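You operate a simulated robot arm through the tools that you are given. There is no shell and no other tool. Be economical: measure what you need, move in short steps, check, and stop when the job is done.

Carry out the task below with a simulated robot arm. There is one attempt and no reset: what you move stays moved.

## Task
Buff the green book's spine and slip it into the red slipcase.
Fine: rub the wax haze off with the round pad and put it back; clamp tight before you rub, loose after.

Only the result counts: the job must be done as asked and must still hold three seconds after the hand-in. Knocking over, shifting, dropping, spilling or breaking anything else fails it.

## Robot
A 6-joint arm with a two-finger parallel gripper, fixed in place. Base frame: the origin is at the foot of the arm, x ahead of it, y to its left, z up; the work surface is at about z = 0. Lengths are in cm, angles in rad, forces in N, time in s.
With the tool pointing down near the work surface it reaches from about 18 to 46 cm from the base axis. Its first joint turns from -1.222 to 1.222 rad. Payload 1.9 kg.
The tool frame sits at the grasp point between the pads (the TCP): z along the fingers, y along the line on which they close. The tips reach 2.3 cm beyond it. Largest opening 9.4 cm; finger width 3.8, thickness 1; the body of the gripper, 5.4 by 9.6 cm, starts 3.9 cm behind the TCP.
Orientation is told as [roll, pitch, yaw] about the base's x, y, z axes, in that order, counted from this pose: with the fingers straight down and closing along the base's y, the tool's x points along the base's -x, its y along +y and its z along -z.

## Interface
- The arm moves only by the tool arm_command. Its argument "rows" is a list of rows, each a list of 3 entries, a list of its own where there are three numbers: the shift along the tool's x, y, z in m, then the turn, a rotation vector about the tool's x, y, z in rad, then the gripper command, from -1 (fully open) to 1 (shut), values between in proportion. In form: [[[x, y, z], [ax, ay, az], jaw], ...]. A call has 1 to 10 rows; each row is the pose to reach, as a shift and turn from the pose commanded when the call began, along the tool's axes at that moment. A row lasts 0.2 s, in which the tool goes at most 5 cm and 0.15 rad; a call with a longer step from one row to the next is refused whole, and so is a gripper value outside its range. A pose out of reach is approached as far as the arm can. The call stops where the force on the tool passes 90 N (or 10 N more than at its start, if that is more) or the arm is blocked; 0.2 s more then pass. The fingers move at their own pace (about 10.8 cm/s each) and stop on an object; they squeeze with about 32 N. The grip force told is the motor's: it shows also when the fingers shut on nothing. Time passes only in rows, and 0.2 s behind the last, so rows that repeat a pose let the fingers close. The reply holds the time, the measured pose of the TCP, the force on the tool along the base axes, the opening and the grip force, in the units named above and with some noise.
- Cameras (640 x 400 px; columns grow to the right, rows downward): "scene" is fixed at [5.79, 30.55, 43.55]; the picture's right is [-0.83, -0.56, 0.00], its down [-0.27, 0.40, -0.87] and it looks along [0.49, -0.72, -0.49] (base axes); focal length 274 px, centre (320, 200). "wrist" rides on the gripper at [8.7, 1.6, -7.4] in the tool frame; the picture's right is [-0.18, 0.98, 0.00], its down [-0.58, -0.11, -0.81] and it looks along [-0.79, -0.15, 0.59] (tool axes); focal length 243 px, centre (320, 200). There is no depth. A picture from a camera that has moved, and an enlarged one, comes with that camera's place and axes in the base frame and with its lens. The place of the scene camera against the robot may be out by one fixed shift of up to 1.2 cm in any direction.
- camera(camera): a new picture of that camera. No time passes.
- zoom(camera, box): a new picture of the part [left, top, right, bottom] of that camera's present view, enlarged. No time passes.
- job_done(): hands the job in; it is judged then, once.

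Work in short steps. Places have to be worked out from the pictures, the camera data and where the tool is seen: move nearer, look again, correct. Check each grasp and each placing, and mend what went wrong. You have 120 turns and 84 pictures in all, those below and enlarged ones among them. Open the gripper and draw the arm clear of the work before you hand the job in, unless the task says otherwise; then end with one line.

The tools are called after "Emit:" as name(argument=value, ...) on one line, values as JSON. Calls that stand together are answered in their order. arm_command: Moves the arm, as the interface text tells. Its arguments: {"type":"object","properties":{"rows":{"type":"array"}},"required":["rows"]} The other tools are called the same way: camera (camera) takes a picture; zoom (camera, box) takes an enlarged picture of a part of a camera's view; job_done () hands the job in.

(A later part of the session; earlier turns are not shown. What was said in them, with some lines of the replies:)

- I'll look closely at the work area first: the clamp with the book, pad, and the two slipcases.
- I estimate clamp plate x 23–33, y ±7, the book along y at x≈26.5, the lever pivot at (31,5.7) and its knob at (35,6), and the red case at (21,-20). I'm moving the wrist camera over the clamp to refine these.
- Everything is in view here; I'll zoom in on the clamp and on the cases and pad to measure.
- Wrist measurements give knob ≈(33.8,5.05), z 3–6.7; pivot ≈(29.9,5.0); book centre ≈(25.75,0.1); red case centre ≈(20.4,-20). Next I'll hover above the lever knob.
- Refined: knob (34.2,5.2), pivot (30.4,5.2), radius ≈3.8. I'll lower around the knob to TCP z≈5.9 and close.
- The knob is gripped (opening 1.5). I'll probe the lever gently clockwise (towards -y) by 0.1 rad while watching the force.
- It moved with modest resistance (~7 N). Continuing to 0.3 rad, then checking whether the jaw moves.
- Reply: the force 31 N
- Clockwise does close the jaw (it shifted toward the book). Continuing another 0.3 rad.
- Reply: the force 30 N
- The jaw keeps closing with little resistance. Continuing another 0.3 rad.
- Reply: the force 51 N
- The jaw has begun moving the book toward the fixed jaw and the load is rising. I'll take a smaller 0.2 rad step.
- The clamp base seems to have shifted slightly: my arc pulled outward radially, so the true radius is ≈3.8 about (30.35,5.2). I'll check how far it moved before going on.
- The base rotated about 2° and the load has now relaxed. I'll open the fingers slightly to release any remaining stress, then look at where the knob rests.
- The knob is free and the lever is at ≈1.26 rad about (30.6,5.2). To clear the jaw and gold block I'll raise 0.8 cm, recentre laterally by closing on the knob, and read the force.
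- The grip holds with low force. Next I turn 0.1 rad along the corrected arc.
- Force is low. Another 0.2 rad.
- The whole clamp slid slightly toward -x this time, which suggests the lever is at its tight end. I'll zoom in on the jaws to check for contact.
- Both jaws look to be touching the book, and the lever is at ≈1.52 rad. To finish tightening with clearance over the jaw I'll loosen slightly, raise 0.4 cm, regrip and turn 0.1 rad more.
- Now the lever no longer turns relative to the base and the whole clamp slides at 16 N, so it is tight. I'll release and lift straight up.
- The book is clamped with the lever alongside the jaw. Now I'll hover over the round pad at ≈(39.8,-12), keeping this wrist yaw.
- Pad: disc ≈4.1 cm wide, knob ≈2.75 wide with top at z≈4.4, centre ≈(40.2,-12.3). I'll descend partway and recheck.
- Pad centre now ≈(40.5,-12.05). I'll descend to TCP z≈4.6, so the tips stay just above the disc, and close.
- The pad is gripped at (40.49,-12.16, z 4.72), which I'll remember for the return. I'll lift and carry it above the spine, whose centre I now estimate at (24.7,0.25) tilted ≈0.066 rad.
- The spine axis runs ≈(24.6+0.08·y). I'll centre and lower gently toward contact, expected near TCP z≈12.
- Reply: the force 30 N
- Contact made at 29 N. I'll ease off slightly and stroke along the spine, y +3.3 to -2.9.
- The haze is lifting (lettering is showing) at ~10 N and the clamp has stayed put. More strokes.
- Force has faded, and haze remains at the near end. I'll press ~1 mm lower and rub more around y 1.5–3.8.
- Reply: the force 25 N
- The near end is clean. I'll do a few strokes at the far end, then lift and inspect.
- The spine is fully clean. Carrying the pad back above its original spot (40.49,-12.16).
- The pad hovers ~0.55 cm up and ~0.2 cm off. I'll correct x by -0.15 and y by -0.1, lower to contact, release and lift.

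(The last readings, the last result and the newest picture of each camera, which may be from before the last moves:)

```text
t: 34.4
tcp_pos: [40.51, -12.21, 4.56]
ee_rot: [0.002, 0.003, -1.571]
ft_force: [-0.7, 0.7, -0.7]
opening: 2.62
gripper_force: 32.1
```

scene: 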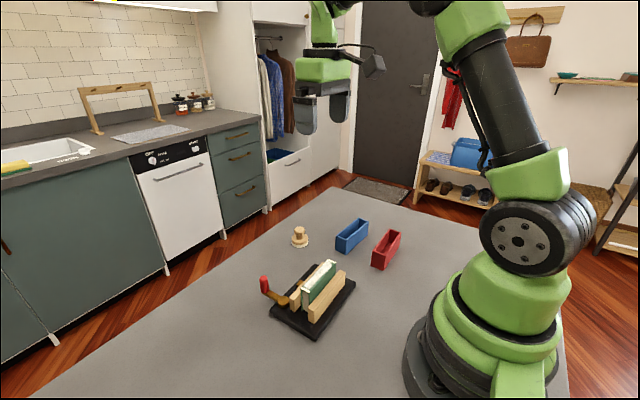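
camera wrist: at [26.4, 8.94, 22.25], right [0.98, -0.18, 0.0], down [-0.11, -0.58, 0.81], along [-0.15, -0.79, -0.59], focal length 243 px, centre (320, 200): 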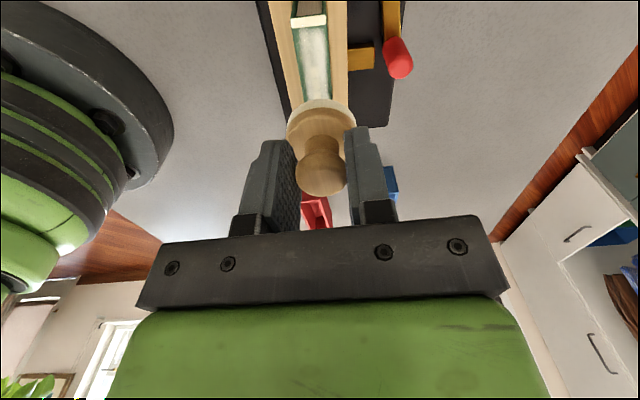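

No contact force yet, so I'll check with a picture.

Emit:
zoom(camera="scene", box=[280, 215, 330, 255])

```text
10.00 times, centred on (305, 235) of scene
camera zoom: at [5.79, 30.55, 43.55], right [-0.83, -0.56, 0.0], down [-0.27, 0.4, -0.87], along [0.49, -0.72, -0.49], focal length 2741 px, centre (470, -150)
```

zoom: 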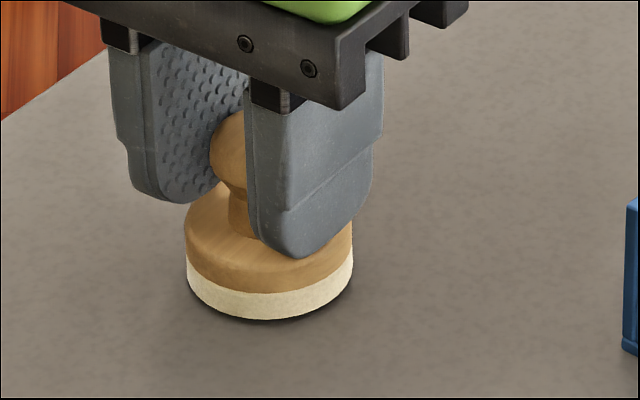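

Nearly on the table, with a thin shadow gap. I'll lower until light contact.

Emit:
arm_command(rows=[[[0, 0, 0.001], [0, 0, 0], 1], [[0, 0, 0.0015], [0, 0, 0], 1]])

```text
t: 35.0
tcp_pos: [40.4, -12.15, 4.5]
ee_rot: [0.002, 0.004, -1.571]
ft_force: [0.5, -0.5, 0.4]
opening: 2.57
gripper_force: 31.6
```

Emit:
arm_command(rows=[[[0, 0, 0.001], [0, 0, 0], 1], [[0, 0, 0.0015], [0, 0, 0], 1]])

Emit:
zoom(camera="scene", box=[280, 215, 330, 255])

```text
t: 35.6
tcp_pos: [40.35, -12.16, 4.24]
ee_rot: [0.003, 0.004, -1.571]
ft_force: [-2.2, 1.9, 10.9]
opening: 2.6
gripper_force: 31.7
```

```text
10.00 times, centred on (305, 235) of scene
camera zoom: at [5.78, 30.55, 43.55], right [-0.83, -0.56, 0.0], down [-0.27, 0.4, -0.87], along [0.49, -0.72, -0.49], focal length 2741 px, centre (470, -150)
```

zoom: 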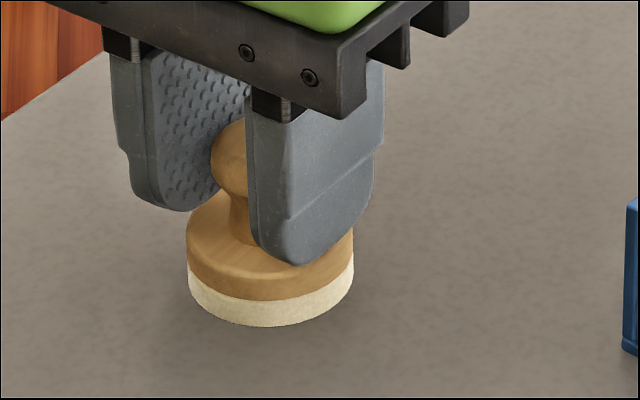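

Contact at 11 N, and the pad sits where it started. Opening and lifting away.

Emit:
arm_command(rows=[[[0, 0, -0.0008], [0, 0, 0], 1], [[0, 0, -0.0008], [0, 0, 0], -0.2], [[0, 0, -0.0008], [0, 0, 0], -0.2], [[0, 0, -0.03], [0, 0, 0], -0.2], [[0, 0, -0.075], [0, 0, 0], -0.2], [[0, 0, -0.12], [0, 0, 0], -0.2]])

Emit:
zoom(camera="scene", box=[260, 200, 400, 340])

```text
t: 37.0
tcp_pos: [40.39, -12.26, 16.44]
ee_rot: [0.003, 0.002, -1.569]
ft_force: [0.8, 0.0, -0.3]
opening: 5.63
gripper_force: 0.1
```

```text
2.86 times, centred on (330, 270) of scene
camera zoom: at [5.79, 30.55, 43.55], right [-0.83, -0.56, 0.0], down [-0.27, 0.4, -0.87], along [0.49, -0.72, -0.49], focal length 783 px, centre (291, 0)
```

zoom: 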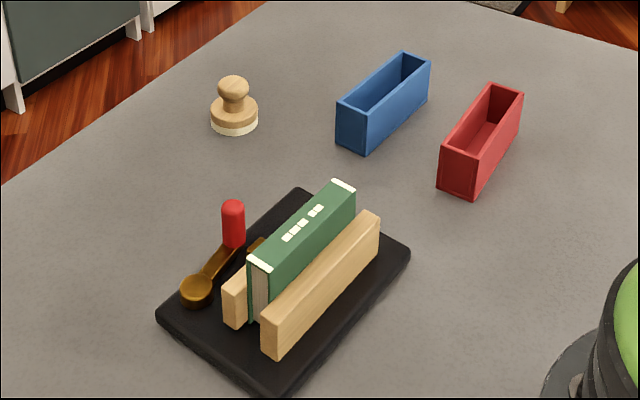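

All is in place and the pad stands where it was. Next I hover above the lever knob to loosen the clamp.

Emit:
arm_command(rows=[[[0.033, -0.026, 0], [0, 0, 0], 0.2], [[0.066, -0.052, 0], [0, 0, 0], 0.4], [[0.1, -0.078, 0], [0, 0, 0], 0.4], [[0.132, -0.103, 0.02], [0, 0, 0], 0.4], [[0.132, -0.103, 0.04], [0, 0, 0], 0.4], [[0.132, -0.103, 0.04], [0, 0, 0], 0.4]])

Emit:
camera(camera="wrist")

```text
t: 38.4
tcp_pos: [30.17, 0.95, 12.43]
ee_rot: [0.002, 0.003, -1.571]
ft_force: [0.2, -0.1, 0.1]
opening: 2.83
gripper_force: 0.0
```

```text
39 pictures are left
camera wrist: at [31.77, 9.67, 19.87], right [0.98, -0.18, 0.0], down [-0.11, -0.58, 0.81], along [-0.15, -0.79, -0.59], focal length 243 px, centre (320, 200)
```

wrist: 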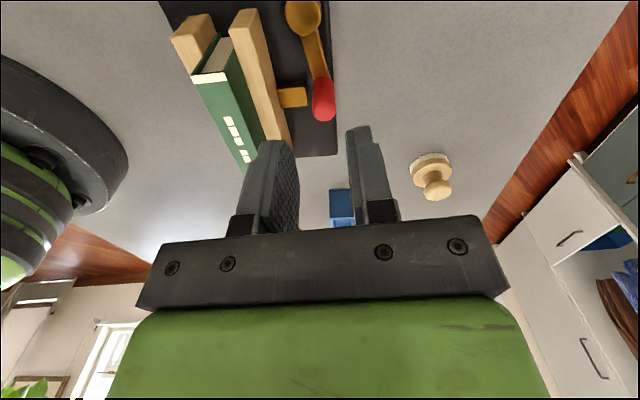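

Knob at (30.25,1.2), pivot ≈(29.85,4.9), radius 3.7. Lowering and gripping.

Emit:
arm_command(rows=[[[0.0025, 0.001, 0.025], [0, 0, 0], 0.4], [[0.0025, 0.001, 0.054], [0, 0, 0], 0.4], [[0.0025, 0.001, 0.054], [0, 0, 0], 1], [[0.0025, 0.001, 0.054], [0, 0, 0], 1]])

```text
t: 39.4
tcp_pos: [30.45, 1.31, 6.82]
ee_rot: [0.005, 0.002, -1.57]
ft_force: [-2.8, 2.0, 23.3]
opening: 1.51
gripper_force: 31.8
```

There's an unexpected 23 N upward, so a fingertip may be resting on something. I'll open slightly, raise 0.3 cm and regrip.

Emit:
arm_command(rows=[[[0, 0, 0], [0, 0, 0], 0.5], [[0, 0, -0.003], [0, 0, 0], 0.5], [[0, 0, -0.003], [0, 0, 0], 1], [[0, 0, -0.003], [0, 0, 0], 1]])

Emit:
zoom(camera="wrist", box=[160, 0, 400, 230])

```text
t: 40.4
tcp_pos: [30.26, 1.31, 7.11]
ee_rot: [-0.001, 0.003, -1.571]
ft_force: [0.0, -1.6, 0.5]
opening: 1.51
gripper_force: 32.0
```

```text
1.74 times, centred on (280, 115) of wrist
camera zoom: at [31.92, 10.01, 14.58], right [0.98, -0.18, 0.0], down [-0.11, -0.58, 0.81], along [-0.15, -0.79, -0.59], focal length 422 px, centre (390, 348)
```

zoom: 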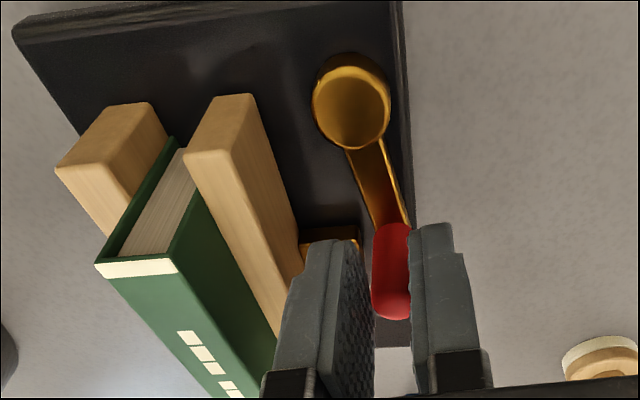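

The grip is clean with no load. Turning counter-clockwise 0.2 rad.

Emit:
arm_command(rows=[[[0.0003, 0.0018, 0], [0, 0, -0.05], 1], [[0.0005, 0.0036, 0], [0, 0, -0.1], 1], [[0.001, 0.0053, 0], [0, 0, -0.15], 1], [[0.0015, 0.007, 0], [0, 0, -0.2], 1]])

Emit:
zoom(camera="wrist", box=[160, 0, 400, 230])

Emit:
zoom(camera="scene", box=[250, 250, 370, 350])

```text
t: 41.4
tcp_pos: [30.81, 1.4, 7.23]
ee_rot: [0.002, 0.0, -1.369]
ft_force: [2.9, 3.3, -0.3]
opening: 1.52
gripper_force: 31.7
```

```text
1.74 times, centred on (280, 115) of wrist
camera zoom: at [30.77, 10.26, 14.71], right [1.0, 0.02, 0.0], down [0.01, -0.59, 0.81], along [0.02, -0.81, -0.59], focal length 422 px, centre (390, 348)
```

zoom: 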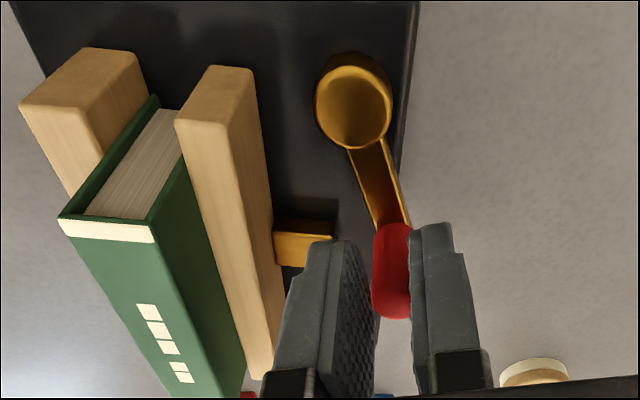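

```text
4.00 times, centred on (310, 300) of scene
camera zoom: at [5.79, 30.55, 43.55], right [-0.83, -0.56, 0.0], down [-0.27, 0.4, -0.87], along [0.49, -0.72, -0.49], focal length 1096 px, centre (360, -200)
```

zoom: 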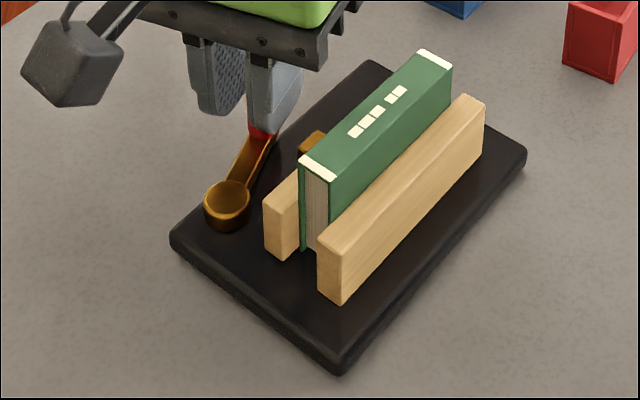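

The base stayed still while the lever turned. Continuing 0.4 rad counter-clockwise along the arc.

Emit:
arm_command(rows=[[[0.0006, 0.0036, 0], [0, 0, -0.1], 1], [[0.0015, 0.007, 0], [0, 0, -0.2], 1], [[0.0028, 0.0104, 0], [0, 0, -0.3], 1], [[0.0044, 0.0136, 0], [0, 0, -0.4], 1]])

Emit:
zoom(camera="scene", box=[250, 250, 370, 350])

```text
t: 42.4
tcp_pos: [31.98, 2.07, 7.17]
ee_rot: [0.0, 0.001, -0.968]
ft_force: [-2.8, -1.0, -0.4]
opening: 1.49
gripper_force: 31.8
```

```text
4.00 times, centred on (310, 300) of scene
camera zoom: at [5.79, 30.55, 43.55], right [-0.83, -0.56, 0.0], down [-0.27, 0.4, -0.87], along [0.49, -0.72, -0.49], focal length 1096 px, centre (360, -200)
```

zoom: 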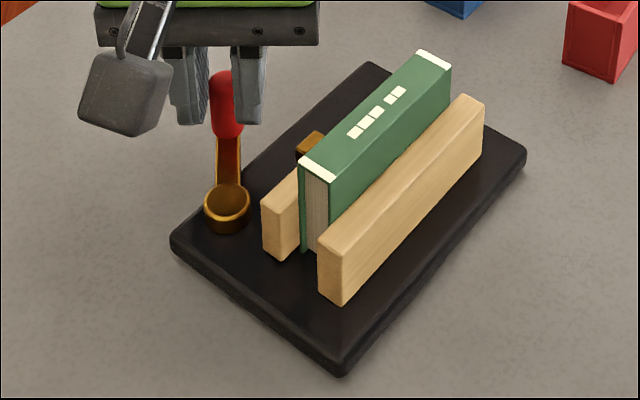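

The base is still and the jaw is backing off. Continuing 0.6 rad more toward the open position.

Emit:
arm_command(rows=[[[0.0003, 0.0036, 0], [0, 0, -0.1], 1], [[0.001, 0.007, 0], [0, 0, -0.2], 1], [[0.002, 0.0104, 0], [0, 0, -0.3], 1], [[0.0034, 0.0137, 0], [0, 0, -0.4], 1], [[0.0051, 0.0168, 0], [0, 0, -0.5], 1], [[0.0071, 0.0197, 0], [0, 0, -0.6], 1]])

Emit:
zoom(camera="scene", box=[250, 250, 370, 350])

```text
t: 43.8
tcp_pos: [33.32, 3.93, 7.19]
ee_rot: [0.003, 0.001, -0.368]
ft_force: [-1.4, 1.8, 0.0]
opening: 1.47
gripper_force: 31.8
```

```text
4.00 times, centred on (310, 300) of scene
camera zoom: at [5.79, 30.55, 43.55], right [-0.83, -0.56, 0.0], down [-0.27, 0.4, -0.87], along [0.49, -0.72, -0.49], focal length 1096 px, centre (360, -200)
```

zoom: 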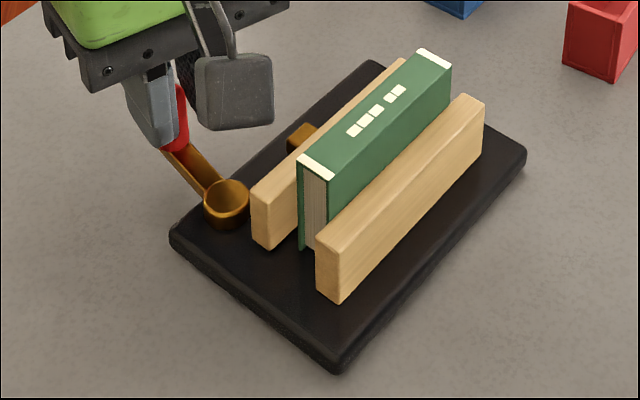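

Nearly back; 0.27 rad more to the original open angle, then release and lift.

Emit:
arm_command(rows=[[[0.0005, 0.0036, 0], [0, 0, -0.1], 1], [[0.0014, 0.007, 0], [0, 0, -0.2], 1], [[0.0022, 0.0093, 0], [0, 0, -0.27], 1], [[0.0022, 0.0093, 0], [0, 0, -0.27], 1]])

Emit:
arm_command(rows=[[[0, 0, 0], [0, 0, 0], 0.4], [[0, 0, 0], [0, 0, 0], 0.4], [[0, 0, -0.04], [0, 0, 0], 0.4], [[0, 0, -0.09], [0, 0, 0], -0.2]])

Emit:
zoom(camera="scene", box=[250, 250, 370, 350])

```text
t: 44.8
tcp_pos: [33.41, 4.87, 7.28]
ee_rot: [0.001, 0.001, -0.098]
ft_force: [-6.2, -4.2, -0.1]
opening: 1.51
gripper_force: 31.9
```

```text
t: 45.8
tcp_pos: [33.38, 4.85, 16.35]
ee_rot: [0.001, -0.002, -0.1]
ft_force: [-0.4, 0.0, 0.4]
opening: 5.65
gripper_force: 0.1
```

```text
4.00 times, centred on (310, 300) of scene
camera zoom: at [5.79, 30.55, 43.55], right [-0.83, -0.56, 0.0], down [-0.27, 0.4, -0.87], along [0.49, -0.72, -0.49], focal length 1096 px, centre (360, -200)
```

zoom: 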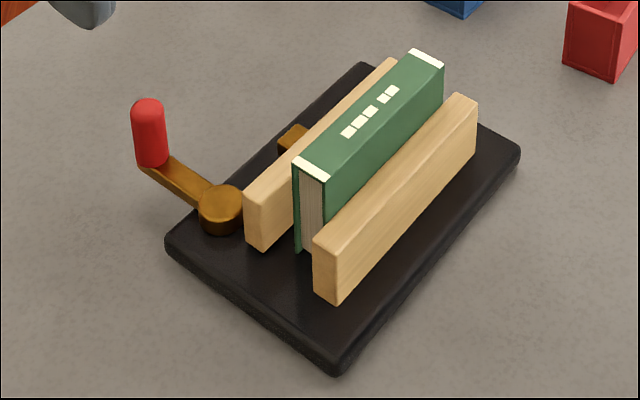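

The clamp is loose, with the lever back at its start. Moving above the book with the fingers set to close across its thickness (centre est. (24.95,0.33), yaw ≈-0.046).

Emit:
arm_command(rows=[[[0.008, -0.0053, 0], [0, 0, 0.15], -0.2], [[0.016, -0.0106, 0], [0, 0, 0.3], -0.2], [[0.024, -0.016, 0], [0, 0, 0.45], -0.2], [[0.032, -0.0213, 0], [0, 0, 0.6], -0.2], [[0.04, -0.0266, 0], [0, 0, 0.75], -0.2], [[0.048, -0.032, 0], [0, 0, 0.9], -0.2], [[0.056, -0.0372, 0], [0, 0, 1.05], -0.2], [[0.064, -0.0425, 0], [0, 0, 1.2], -0.2], [[0.072, -0.0479, 0], [0, 0, 1.35], -0.2], [[0.0794, -0.0532, 0], [0, 0, 1.5], -0.2]])

Emit:
camera(camera="wrist")

```text
t: 48.0
tcp_pos: [25.08, 0.36, 16.17]
ee_rot: [0.002, 0.002, -1.602]
ft_force: [-1.2, -0.4, -0.2]
opening: 5.68
gripper_force: 0.0
```

```text
32 pictures are left
camera wrist: at [26.94, 8.93, 23.72], right [0.98, -0.22, 0.0], down [-0.13, -0.58, 0.81], along [-0.17, -0.79, -0.59], focal length 243 px, centre (320, 200)
```

wrist: 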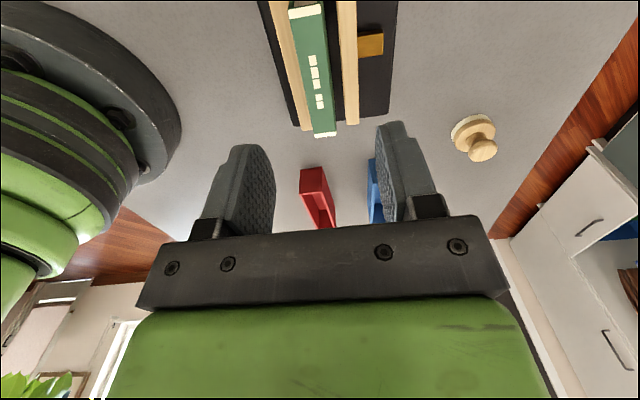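

Book centre (24.95,0.3), axis ≈-0.06 rad. Aligning yaw, descending to TCP z≈7.1 (tips above the jaws), and closing on the book.

Emit:
arm_command(rows=[[[0, -0.0013, 0.03], [0, 0, 0.028], 0.2], [[0, -0.0013, 0.06], [0, 0, 0.028], 0.2], [[0, -0.0013, 0.08], [0, 0, 0.028], 0.2], [[0, -0.0013, 0.0905], [0, 0, 0.028], 0.2], [[0, -0.0013, 0.0905], [0, 0, 0.028], 0.2]])

Emit:
zoom(camera="scene", box=[270, 240, 370, 320])

Emit:
zoom(camera="wrist", box=[200, 0, 440, 230])

```text
t: 49.2
tcp_pos: [25.08, 0.42, 7.21]
ee_rot: [0.005, 0.002, -1.628]
ft_force: [-3.2, 0.9, 26.0]
opening: 3.84
gripper_force: 1.2
```

```text
5.00 times, centred on (320, 280) of scene
camera zoom: at [5.78, 30.55, 43.56], right [-0.83, -0.56, 0.0], down [-0.27, 0.4, -0.87], along [0.49, -0.72, -0.49], focal length 1370 px, centre (320, -200)
```

zoom: 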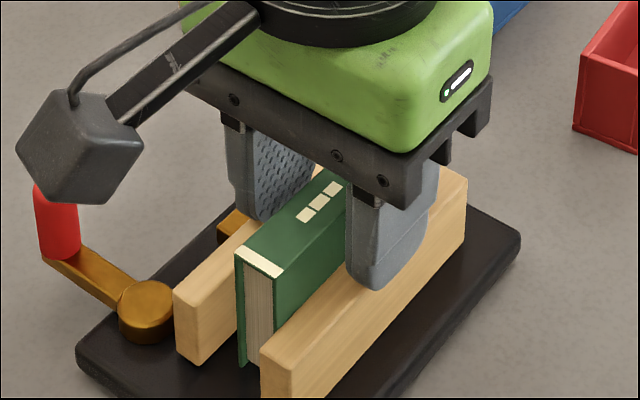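

```text
1.74 times, centred on (320, 115) of wrist
camera zoom: at [27.06, 8.96, 14.78], right [0.97, -0.24, 0.0], down [-0.15, -0.58, 0.8], along [-0.19, -0.78, -0.59], focal length 422 px, centre (320, 348)
```

zoom: 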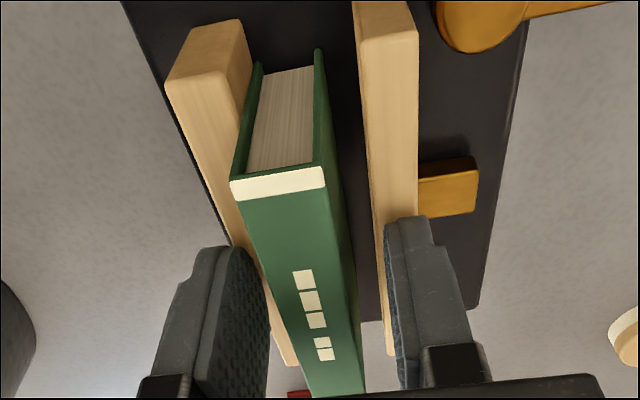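

The tips are touching the jaw tops (26 N), so those are at z≈4.9. I'll raise 0.25 cm, shift 0.2 toward -x to centre, and close.

Emit:
arm_command(rows=[[[0, 0, -0.003], [0, 0, 0], 0.2], [[0, -0.002, -0.003], [0, 0, 0], 0.2], [[0, -0.002, -0.003], [0, 0, 0], 0.6], [[0, -0.002, -0.003], [0, 0, 0], 1], [[0, -0.002, -0.003], [0, 0, 0], 1]])

Emit:
zoom(camera="wrist", box=[200, 0, 440, 230])

```text
t: 50.4
tcp_pos: [24.8, 0.38, 7.59]
ee_rot: [0.005, 0.002, -1.629]
ft_force: [9.1, -1.5, -0.2]
opening: 1.84
gripper_force: 32.3
```

```text
1.74 times, centred on (320, 115) of wrist
camera zoom: at [26.93, 8.88, 15.0], right [0.97, -0.24, 0.0], down [-0.15, -0.58, 0.8], along [-0.19, -0.78, -0.59], focal length 422 px, centre (320, 348)
```

zoom: 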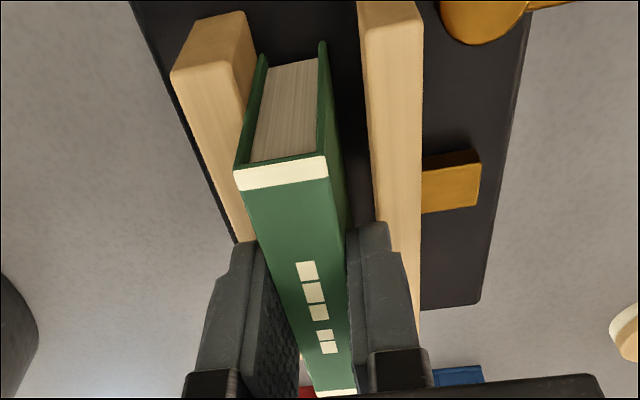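

The book is gripped at 1.84 cm thickness. Lifting straight up.

Emit:
arm_command(rows=[[[0, 0.001, -0.005], [0, 0, 0], 1], [[0, 0.001, -0.02], [0, 0, 0], 1], [[0, 0.001, -0.05], [0, 0, 0], 1], [[0, 0.001, -0.09], [0, 0, 0], 1], [[0, 0.001, -0.09], [0, 0, 0], 1]])

Emit:
camera(camera="wrist")

Emit:
zoom(camera="scene", box=[250, 190, 410, 350])

```text
t: 51.6
tcp_pos: [24.58, 0.1, 16.59]
ee_rot: [0.002, 0.003, -1.629]
ft_force: [-0.9, 0.5, -0.3]
opening: 1.85
gripper_force: 31.6
```

```text
28 pictures are left
camera wrist: at [26.8, 8.68, 24.08], right [0.97, -0.24, 0.0], down [-0.14, -0.58, 0.81], along [-0.19, -0.78, -0.59], focal length 243 px, centre (320, 200)
```

wrist: 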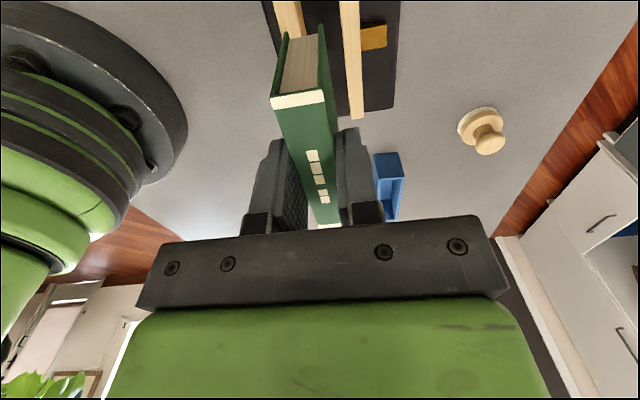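

```text
2.50 times, centred on (330, 270) of scene
camera zoom: at [5.79, 30.55, 43.55], right [-0.83, -0.56, 0.0], down [-0.27, 0.4, -0.87], along [0.49, -0.72, -0.49], focal length 685 px, centre (295, 25)
```

zoom: 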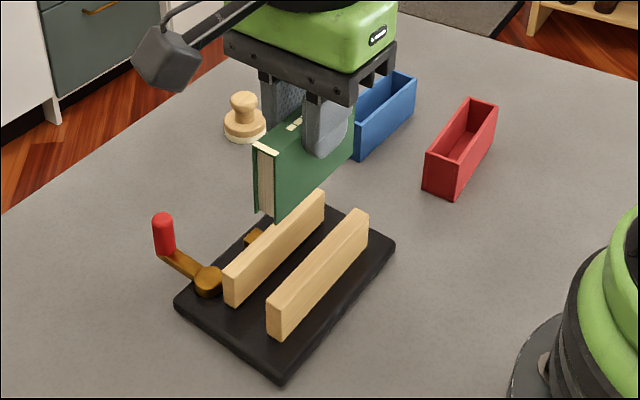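

The book is held cleanly, centred on the TCP. I'll move toward the case with an x offset so the wrist camera can see the red slipcase past the book.

Emit:
arm_command(rows=[[[-0.03, 0.013, -0.01], [0, 0, -0.02], 1], [[-0.06, 0.026, -0.02], [0, 0, -0.04], 1], [[-0.0888, 0.039, -0.024], [0, 0, -0.049], 1], [[-0.0888, 0.039, -0.024], [0, 0, -0.049], 1]])

Emit:
camera(camera="wrist")

```text
t: 52.6
tcp_pos: [28.19, -8.77, 18.93]
ee_rot: [0.002, 0.001, -1.578]
ft_force: [0.2, 0.1, -0.8]
opening: 1.81
gripper_force: 32.0
```

```text
26 pictures are left
camera wrist: at [29.9, -0.27, 26.35], right [0.98, -0.19, 0.0], down [-0.11, -0.58, 0.81], along [-0.15, -0.79, -0.59], focal length 243 px, centre (320, 200)
```

wrist: 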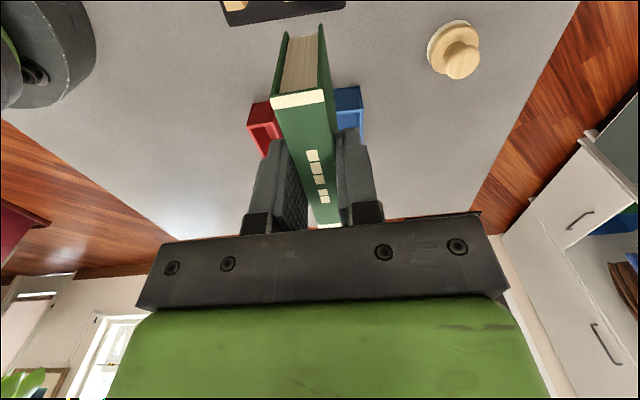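

Emit:
arm_command(rows=[[[0, 0.03, 0], [0, 0, 0], 1], [[0, 0.06, 0], [0, 0, 0], 1], [[0, 0.06, 0], [0, 0, 0], 1]])

Emit:
zoom(camera="wrist", box=[150, 80, 290, 200])

```text
t: 53.4
tcp_pos: [34.16, -8.96, 18.9]
ee_rot: [0.004, 0.002, -1.58]
ft_force: [0.1, 1.0, -0.8]
opening: 1.82
gripper_force: 32.1
```

```text
3.33 times, centred on (220, 140) of wrist
camera zoom: at [35.92, -0.27, 26.36], right [0.98, -0.19, 0.0], down [-0.12, -0.58, 0.81], along [-0.15, -0.79, -0.59], focal length 809 px, centre (653, 400)
```

zoom: 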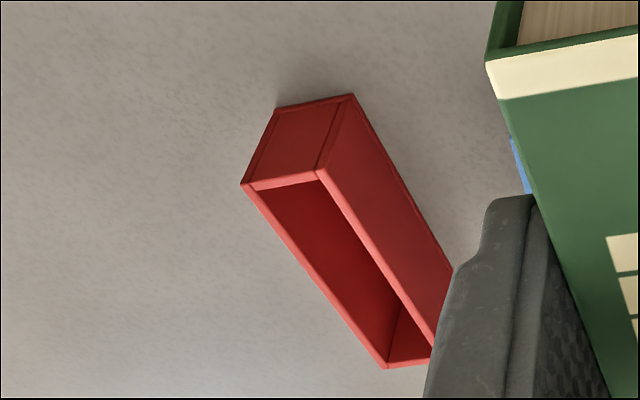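

Red case: rim centre ≈(20.4,-20.1), rim z≈4.3, aligned with y. Moving the book above it.

Emit:
arm_command(rows=[[[-0.025, -0.03, 0], [0, 0, -0.009], 1], [[-0.05, -0.06, 0], [0, 0, -0.009], 1], [[-0.075, -0.09, 0], [0, 0, -0.009], 1], [[-0.1, -0.12, 0], [0, 0, -0.009], 1], [[-0.1125, -0.1367, 0], [0, 0, -0.009], 1], [[-0.1125, -0.1367, 0.03], [0, 0, -0.009], 1], [[-0.1125, -0.1367, 0.05], [0, 0, -0.009], 1], [[-0.1125, -0.1367, 0.05], [0, 0, -0.009], 1]])

Emit:
zoom(camera="scene", box=[340, 190, 430, 280])

Emit:
camera(camera="wrist")

```text
t: 55.2
tcp_pos: [20.41, -19.88, 13.64]
ee_rot: [0.002, 0.0, -1.569]
ft_force: [-0.2, -0.3, -1.3]
opening: 1.86
gripper_force: 32.2
```

```text
4.44 times, centred on (385, 235) of scene
camera zoom: at [5.79, 30.55, 43.55], right [-0.83, -0.56, 0.0], down [-0.27, 0.4, -0.87], along [0.49, -0.72, -0.49], focal length 1218 px, centre (31, 44)
```

zoom: 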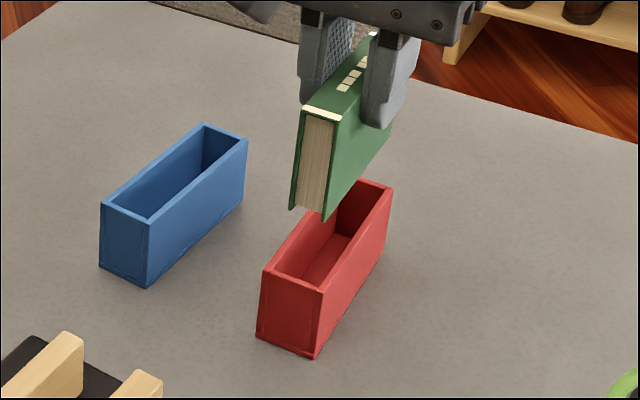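

```text
23 pictures are left
camera wrist: at [22.03, -11.28, 21.27], right [0.98, -0.18, 0.0], down [-0.11, -0.58, 0.81], along [-0.15, -0.79, -0.59], focal length 243 px, centre (320, 200)
```

wrist: 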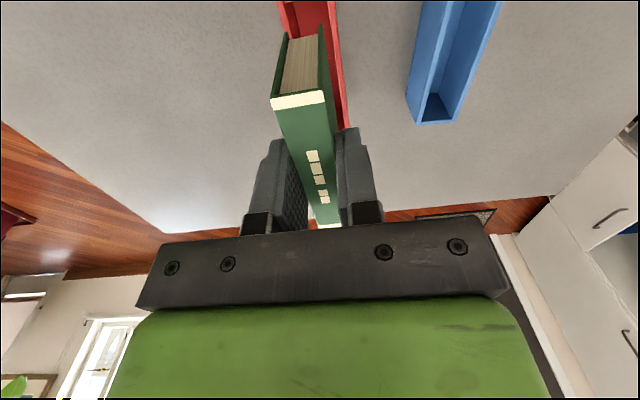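

It looks about aligned. Descending 2.3 cm to compare more closely before entering.

Emit:
arm_command(rows=[[[0, 0, 0.012], [0, 0, 0], 1], [[0, 0, 0.023], [0, 0, 0], 1], [[0, 0, 0.023], [0, 0, 0], 1]])

Emit:
zoom(camera="scene", box=[360, 200, 420, 275])

Emit:
zoom(camera="wrist", box=[220, 0, 420, 125])

```text
t: 56.0
tcp_pos: [20.33, -19.91, 11.51]
ee_rot: [0.001, 0.002, -1.57]
ft_force: [0.3, 0.4, -0.8]
opening: 1.85
gripper_force: 31.9
```

```text
5.33 times, centred on (390, 238) of scene
camera zoom: at [5.79, 30.55, 43.55], right [-0.83, -0.56, 0.0], down [-0.27, 0.4, -0.87], along [0.49, -0.72, -0.49], focal length 1462 px, centre (-53, 0)
```

zoom: 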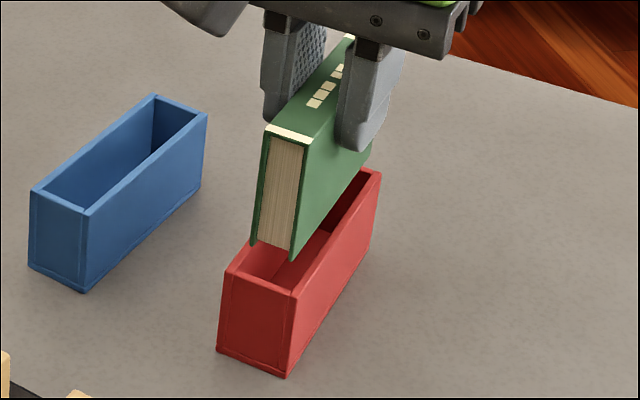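

```text
3.20 times, centred on (320, 62) of wrist
camera zoom: at [22.01, -11.29, 18.88], right [0.98, -0.18, 0.0], down [-0.11, -0.58, 0.81], along [-0.15, -0.79, -0.59], focal length 776 px, centre (320, 640)
```

zoom: 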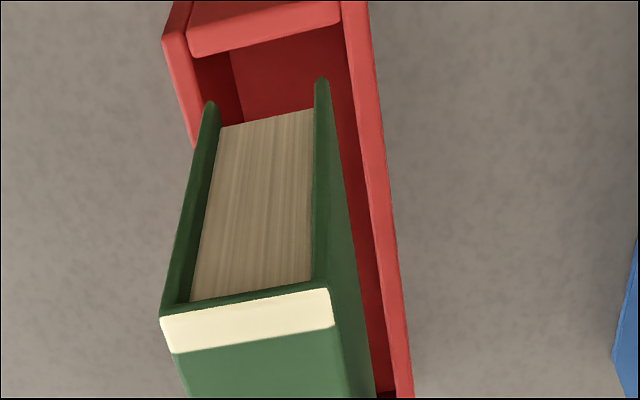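

Interior spans x 19.2–21.6 and the book 19.5–21.25, so it's well centred, with its bottom ≈0.9 above the rim. Descending 2.2 cm with a -0.15 y tweak while watching the force.

Emit:
arm_command(rows=[[[-0.0015, 0.0003, 0.005], [0, 0, 0], 1], [[-0.0015, 0.0003, 0.01], [0, 0, 0], 1], [[-0.0015, 0.0003, 0.016], [0, 0, 0], 1], [[-0.0015, 0.0003, 0.022], [0, 0, 0], 1]])

Emit:
zoom(camera="wrist", box=[220, 0, 420, 125])

```text
t: 57.0
tcp_pos: [20.43, -20.2, 9.27]
ee_rot: [0.002, 0.001, -1.571]
ft_force: [-1.0, -0.7, -0.9]
opening: 1.84
gripper_force: 32.3
```

```text
3.20 times, centred on (320, 62) of wrist
camera zoom: at [22.02, -11.48, 16.76], right [0.98, -0.18, 0.0], down [-0.11, -0.58, 0.81], along [-0.15, -0.79, -0.59], focal length 776 px, centre (320, 640)
```

zoom: 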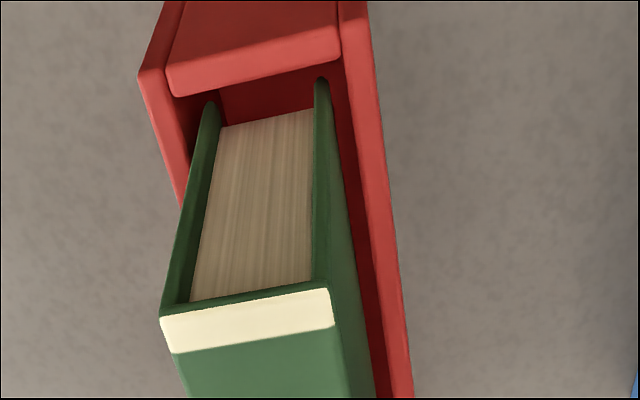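

The book is inside the mouth with no contact force. Continuing down 2.1 cm.

Emit:
arm_command(rows=[[[0, 0, 0.006], [0, 0, 0], 1], [[0, 0, 0.012], [0, 0, 0], 1], [[0, 0, 0.017], [0, 0, 0], 1], [[0, 0, 0.021], [0, 0, 0], 1]])

Emit:
zoom(camera="scene", box=[360, 205, 420, 275])

```text
t: 58.0
tcp_pos: [20.26, -19.96, 7.14]
ee_rot: [0.001, 0.002, -1.57]
ft_force: [-0.9, -0.6, -1.0]
opening: 1.84
gripper_force: 31.9
```

```text
5.71 times, centred on (390, 240) of scene
camera zoom: at [5.79, 30.55, 43.55], right [-0.83, -0.56, 0.0], down [-0.27, 0.4, -0.87], along [0.49, -0.72, -0.49], focal length 1566 px, centre (-80, -29)
```

zoom: 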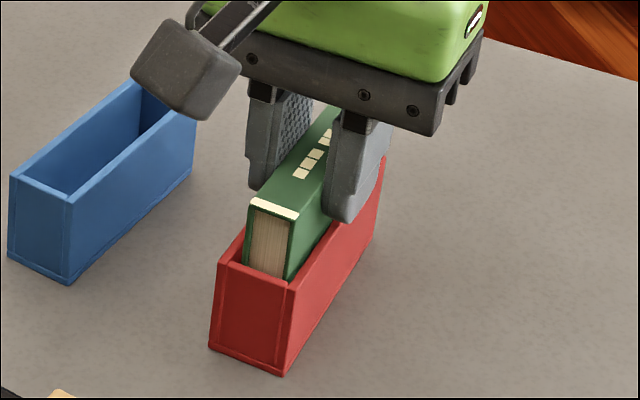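

Going well; lowering another 0.3 cm in tiny steps to find the floor or rim.

Emit:
arm_command(rows=[[[0, 0, 0.001], [0, 0, 0], 1], [[0, 0, 0.002], [0, 0, 0], 1], [[0, 0, 0.003], [0, 0, 0], 1]])

```text
t: 58.8
tcp_pos: [20.4, -20.06, 6.96]
ee_rot: [0.002, -0.001, -1.57]
ft_force: [-0.5, 0.4, -1.0]
opening: 1.85
gripper_force: 32.3
```

Emit:
arm_command(rows=[[[0, 0, 0.001], [0, 0, 0], 1], [[0, 0, 0.002], [0, 0, 0], 1]])

Emit:
zoom(camera="scene", box=[360, 205, 420, 275])

```text
t: 59.4
tcp_pos: [20.44, -20.12, 6.74]
ee_rot: [0.002, 0.002, -1.57]
ft_force: [-1.1, -0.3, -0.8]
opening: 1.83
gripper_force: 31.7
```

```text
5.71 times, centred on (390, 240) of scene
camera zoom: at [5.79, 30.55, 43.55], right [-0.83, -0.56, 0.0], down [-0.27, 0.4, -0.87], along [0.49, -0.72, -0.49], focal length 1566 px, centre (-80, -29)
```

zoom: 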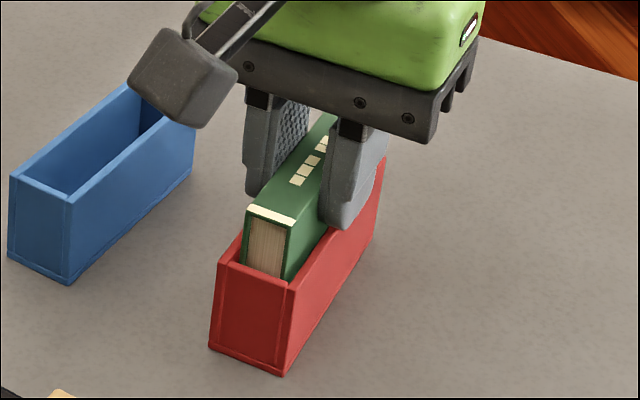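

No contact yet; tips are just above the rim and the book is a few mm off the floor. Releasing slightly so it settles, then lifting straight up.

Emit:
arm_command(rows=[[[0, 0, 0], [0, 0, 0], 0.5], [[0, 0, 0], [0, 0, 0], 0.5], [[0, 0, -0.003], [0, 0, 0], 0.4], [[0, 0, -0.02], [0, 0, 0], 0.3], [[0, 0, -0.06], [0, 0, 0], 0.3], [[0, 0, -0.1], [0, 0, 0], 0.3]])

Emit:
zoom(camera="scene", box=[250, 190, 430, 350])

Emit:
zoom(camera="wrist", box=[220, 0, 420, 125])

```text
t: 60.8
tcp_pos: [20.26, -20.09, 16.82]
ee_rot: [0.002, 0.001, -1.571]
ft_force: [-0.1, -0.4, 0.5]
opening: 3.29
gripper_force: 0.1
```

```text
2.50 times, centred on (340, 270) of scene
camera zoom: at [5.79, 30.55, 43.55], right [-0.83, -0.56, 0.0], down [-0.27, 0.4, -0.87], along [0.49, -0.72, -0.49], focal length 685 px, centre (270, 25)
```

zoom: 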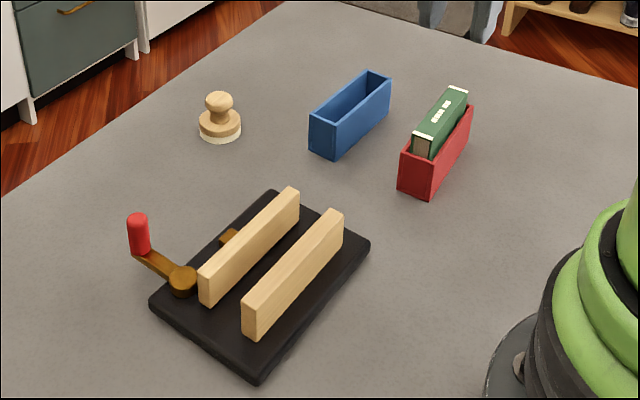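

```text
3.20 times, centred on (320, 62) of wrist
camera zoom: at [21.98, -11.54, 24.21], right [0.98, -0.18, 0.0], down [-0.11, -0.58, 0.8], along [-0.15, -0.79, -0.59], focal length 776 px, centre (320, 640)
```

zoom: 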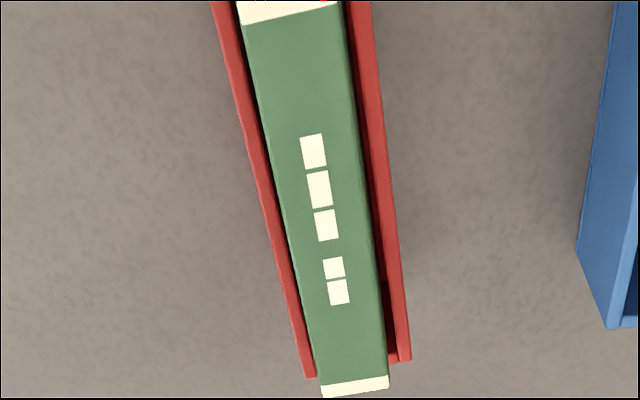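

Emit:
zoom(camera="scene", box=[365, 215, 415, 275])

Emit:
zoom(camera="scene", box=[250, 250, 370, 350])

```text
6.67 times, centred on (390, 245) of scene
camera zoom: at [5.79, 30.55, 43.55], right [-0.83, -0.56, 0.0], down [-0.27, 0.4, -0.87], along [0.49, -0.72, -0.49], focal length 1827 px, centre (-147, -100)
```

zoom: 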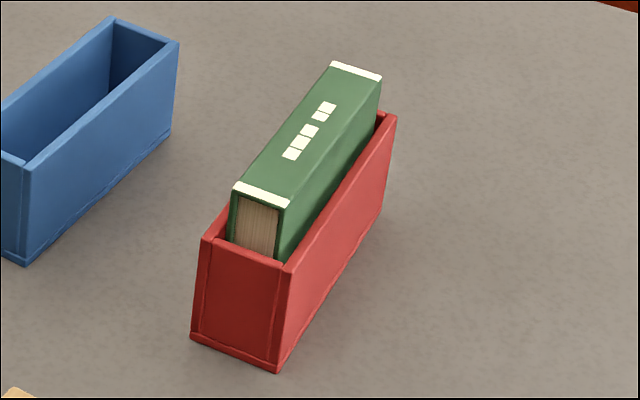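

```text
4.00 times, centred on (310, 300) of scene
camera zoom: at [5.79, 30.55, 43.55], right [-0.83, -0.56, 0.0], down [-0.27, 0.4, -0.87], along [0.49, -0.72, -0.49], focal length 1096 px, centre (360, -200)
```

zoom: 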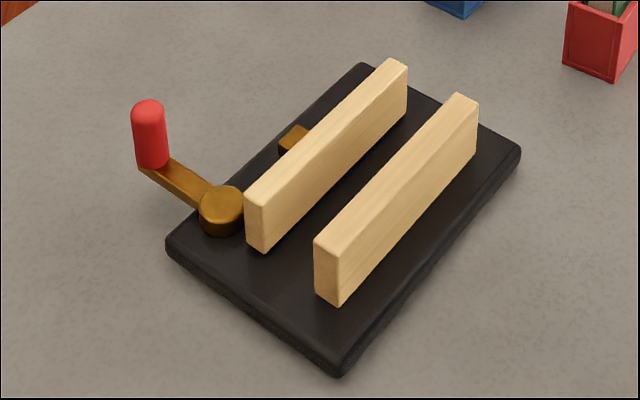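

The book is seated in the red slipcase, the pad is home and the lever is loose. The clamp is rotated ≈4° with its far corner ≈1.2 cm off. I'll gently nudge it back with closed fingertips at its -x edge near y≈-5.5, first hovering there.

Emit:
arm_command(rows=[[[0.04, -0.005, 0], [0, 0, 0], 0.6], [[0.08, -0.01, 0], [0, 0, 0], 1], [[0.115, -0.014, 0], [0, 0, 0], 1], [[0.146, -0.0166, 0], [0, 0, 0], 1], [[0.146, -0.0166, 0.04], [0, 0, 0], 1], [[0.146, -0.0166, 0.08], [0, 0, 0], 1], [[0.146, -0.0166, 0.08], [0, 0, 0], 1]])

Emit:
camera(camera="wrist")

```text
t: 62.4
tcp_pos: [19.03, -5.24, 8.79]
ee_rot: [0.001, 0.002, -1.57]
ft_force: [1.0, -0.7, -0.5]
opening: 0.0
gripper_force: 32.6
```

```text
13 pictures are left
camera wrist: at [20.6, 3.34, 16.24], right [0.98, -0.18, 0.0], down [-0.11, -0.58, 0.81], along [-0.15, -0.79, -0.59], focal length 243 px, centre (320, 200)
```

wrist: 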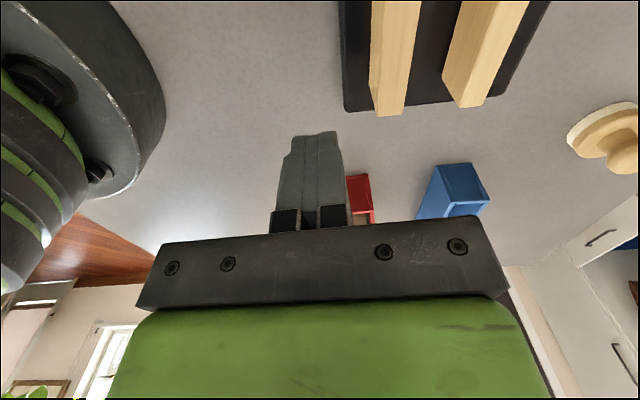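

The plate's -x edge runs from (21.5,7.4) to (20.5,-6.7); originally it was at x≈21.5 throughout. I'll lower the closed fingertips beside the edge at y≈-4.5 to z≈0.6.

Emit:
arm_command(rows=[[[0.0075, -0.003, 0.02], [0, 0, 0], 1], [[0.0075, -0.003, 0.04], [0, 0, 0], 1], [[0.0075, -0.003, 0.0585], [0, 0, 0], 1], [[0.0075, -0.003, 0.0585], [0, 0, 0], 1]])

Emit:
zoom(camera="wrist", box=[240, 0, 440, 150])

```text
t: 63.4
tcp_pos: [18.53, -4.67, 2.98]
ee_rot: [0.001, 0.001, -1.571]
ft_force: [-0.1, 0.8, 0.0]
opening: 0.0
gripper_force: 31.8
```

```text
2.67 times, centred on (340, 75) of wrist
camera zoom: at [20.24, 4.0, 10.33], right [0.98, -0.18, 0.0], down [-0.11, -0.58, 0.81], along [-0.15, -0.79, -0.59], focal length 647 px, centre (267, 533)
```

zoom: 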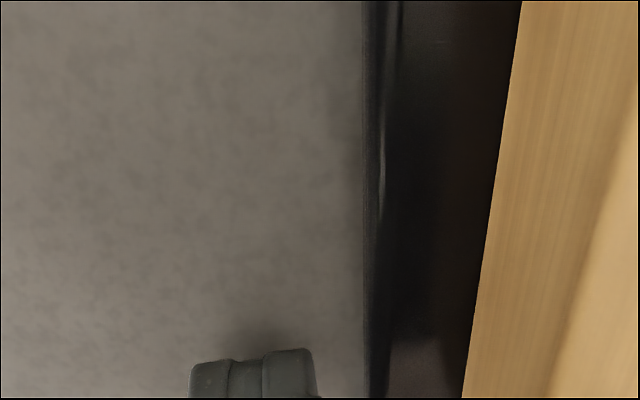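

Gap to the edge is ≈0.8 cm. Pushing slowly +x by 1.2 cm and then checking.

Emit:
arm_command(rows=[[[0, 0.004, 0], [0, 0, 0], 1], [[0, 0.007, 0], [0, 0, 0], 1], [[0, 0.009, 0], [0, 0, 0], 1], [[0, 0.0105, 0], [0, 0, 0], 1], [[0, 0.012, 0], [0, 0, 0], 1]])

Emit:
zoom(camera="scene", box=[250, 250, 370, 350])

```text
t: 64.6
tcp_pos: [19.67, -4.78, 3.0]
ee_rot: [-0.001, 0.0, -1.57]
ft_force: [-13.1, -3.3, 3.6]
opening: 0.01
gripper_force: 32.0
```

```text
4.00 times, centred on (310, 300) of scene
camera zoom: at [5.79, 30.55, 43.55], right [-0.83, -0.56, 0.0], down [-0.27, 0.4, -0.87], along [0.49, -0.72, -0.49], focal length 1096 px, centre (360, -200)
```

zoom: 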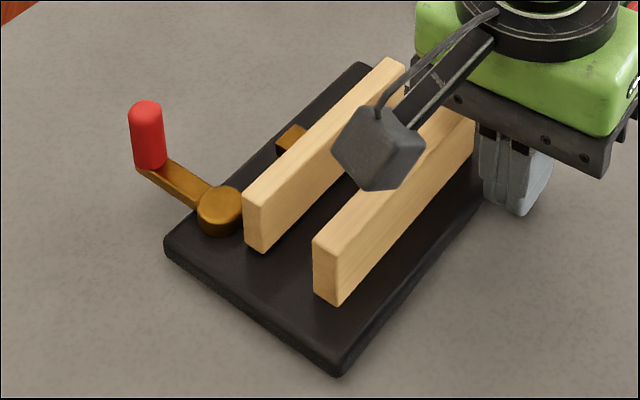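

Contact at 13 N and it has just started moving. Pushing 0.7 cm more.

Emit:
arm_command(rows=[[[0, 0.002, 0], [0, 0, 0], 1], [[0, 0.004, 0], [0, 0, 0], 1], [[0, 0.0055, 0], [0, 0, 0], 1], [[0, 0.007, 0], [0, 0, 0], 1]])

Emit:
zoom(camera="scene", box=[250, 250, 370, 350])

```text
t: 65.6
tcp_pos: [20.53, -4.69, 2.93]
ee_rot: [0.003, 0.001, -1.568]
ft_force: [-11.2, -3.2, 1.7]
opening: 0.0
gripper_force: 32.0
```

```text
4.00 times, centred on (310, 300) of scene
camera zoom: at [5.79, 30.55, 43.55], right [-0.83, -0.56, 0.0], down [-0.27, 0.4, -0.87], along [0.49, -0.72, -0.49], focal length 1096 px, centre (360, -200)
```

zoom: 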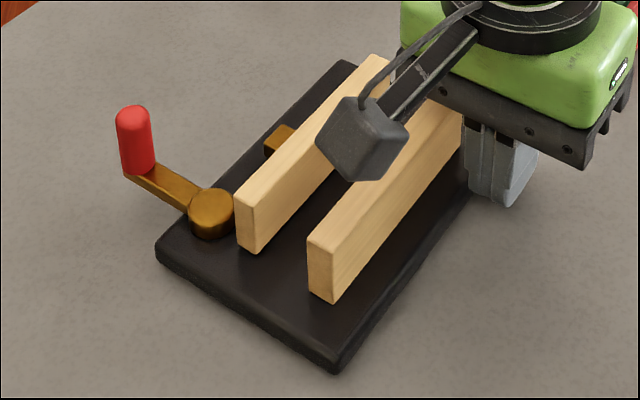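

The plate is back to within a few mm of its start. Backing off, raising clear, and taking final checks.

Emit:
arm_command(rows=[[[0, -0.006, 0], [0, 0, 0], 1], [[0, -0.011, 0], [0, 0, 0], 1], [[0, -0.011, -0.04], [0, 0, 0], 1], [[0, -0.011, -0.09], [0, 0, 0], 1], [[0, -0.011, -0.14], [0, 0, 0], 0], [[0, 0.02, -0.18], [0, 0, 0], -0.5], [[0, 0.02, -0.2], [0, 0, 0], -1], [[0, 0.02, -0.2], [0, 0, 0], -1]])

Emit:
camera(camera="scene")

Emit:
zoom(camera="scene", box=[250, 190, 430, 350])

```text
refused: row 6 steps farther than a row can; nothing moved
```

```text
9 pictures are left
```

scene: 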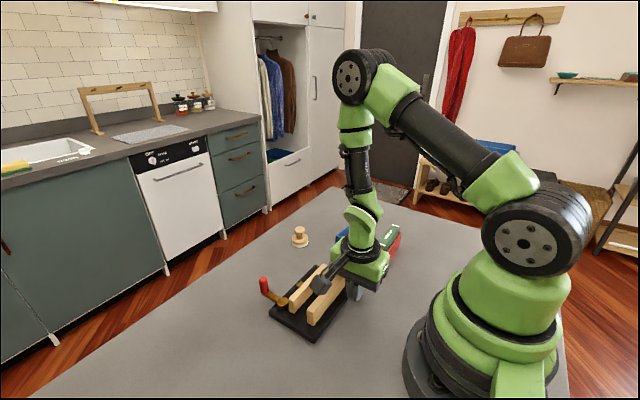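

```text
2.50 times, centred on (340, 270) of scene
camera zoom: at [5.79, 30.55, 43.55], right [-0.83, -0.56, 0.0], down [-0.27, 0.4, -0.87], along [0.49, -0.72, -0.49], focal length 685 px, centre (270, 25)
```

zoom: 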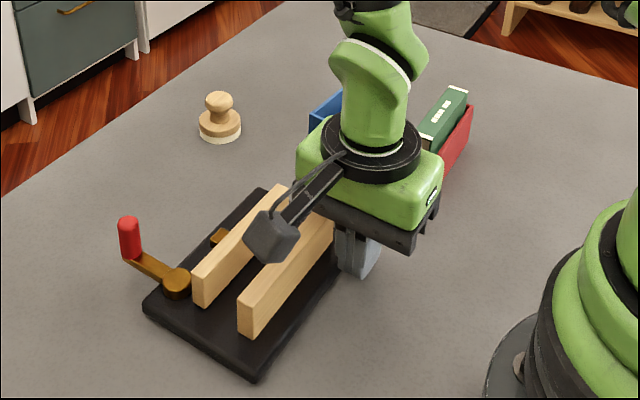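

One step was too long, so the call was refused and nothing moved. Repeating the retreat with shorter steps.

Emit:
arm_command(rows=[[[0, -0.006, 0], [0, 0, 0], 1], [[0, -0.011, 0], [0, 0, 0], 1], [[0, -0.011, -0.04], [0, 0, 0], 1], [[0, -0.011, -0.08], [0, 0, 0], 1], [[0, -0.005, -0.12], [0, 0, 0], 0], [[0, 0.01, -0.16], [0, 0, 0], -0.5], [[0, 0.02, -0.2], [0, 0, 0], -1], [[0, 0.02, -0.2], [0, 0, 0], -1]])

Emit:
zoom(camera="scene", box=[250, 190, 430, 350])

```text
t: 67.4
tcp_pos: [22.29, -4.84, 22.87]
ee_rot: [0.002, 0.003, -1.568]
ft_force: [0.9, 0.9, -0.3]
opening: 9.4
gripper_force: 0.1
```

```text
2.50 times, centred on (340, 270) of scene
camera zoom: at [5.79, 30.55, 43.55], right [-0.83, -0.56, 0.0], down [-0.27, 0.4, -0.87], along [0.49, -0.72, -0.49], focal length 685 px, centre (270, 25)
```

zoom: 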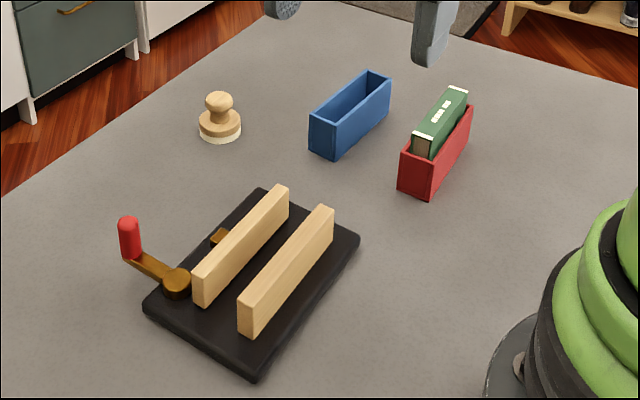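

The spine is clean, the book is in the red slipcase, the pad is back, and the clamp is loose and close to its start. The arm is clear with the gripper open, so I'm handing in.

Emit:
job_done()

```text
The job is handed in.
```

I buffed the green book's spine clean and slipped it into the red slipcase. The pad is back in its place and the clamp is loose; the clamp slid while I tightened it, so I nudged it back to within a few millimetres of where it started.
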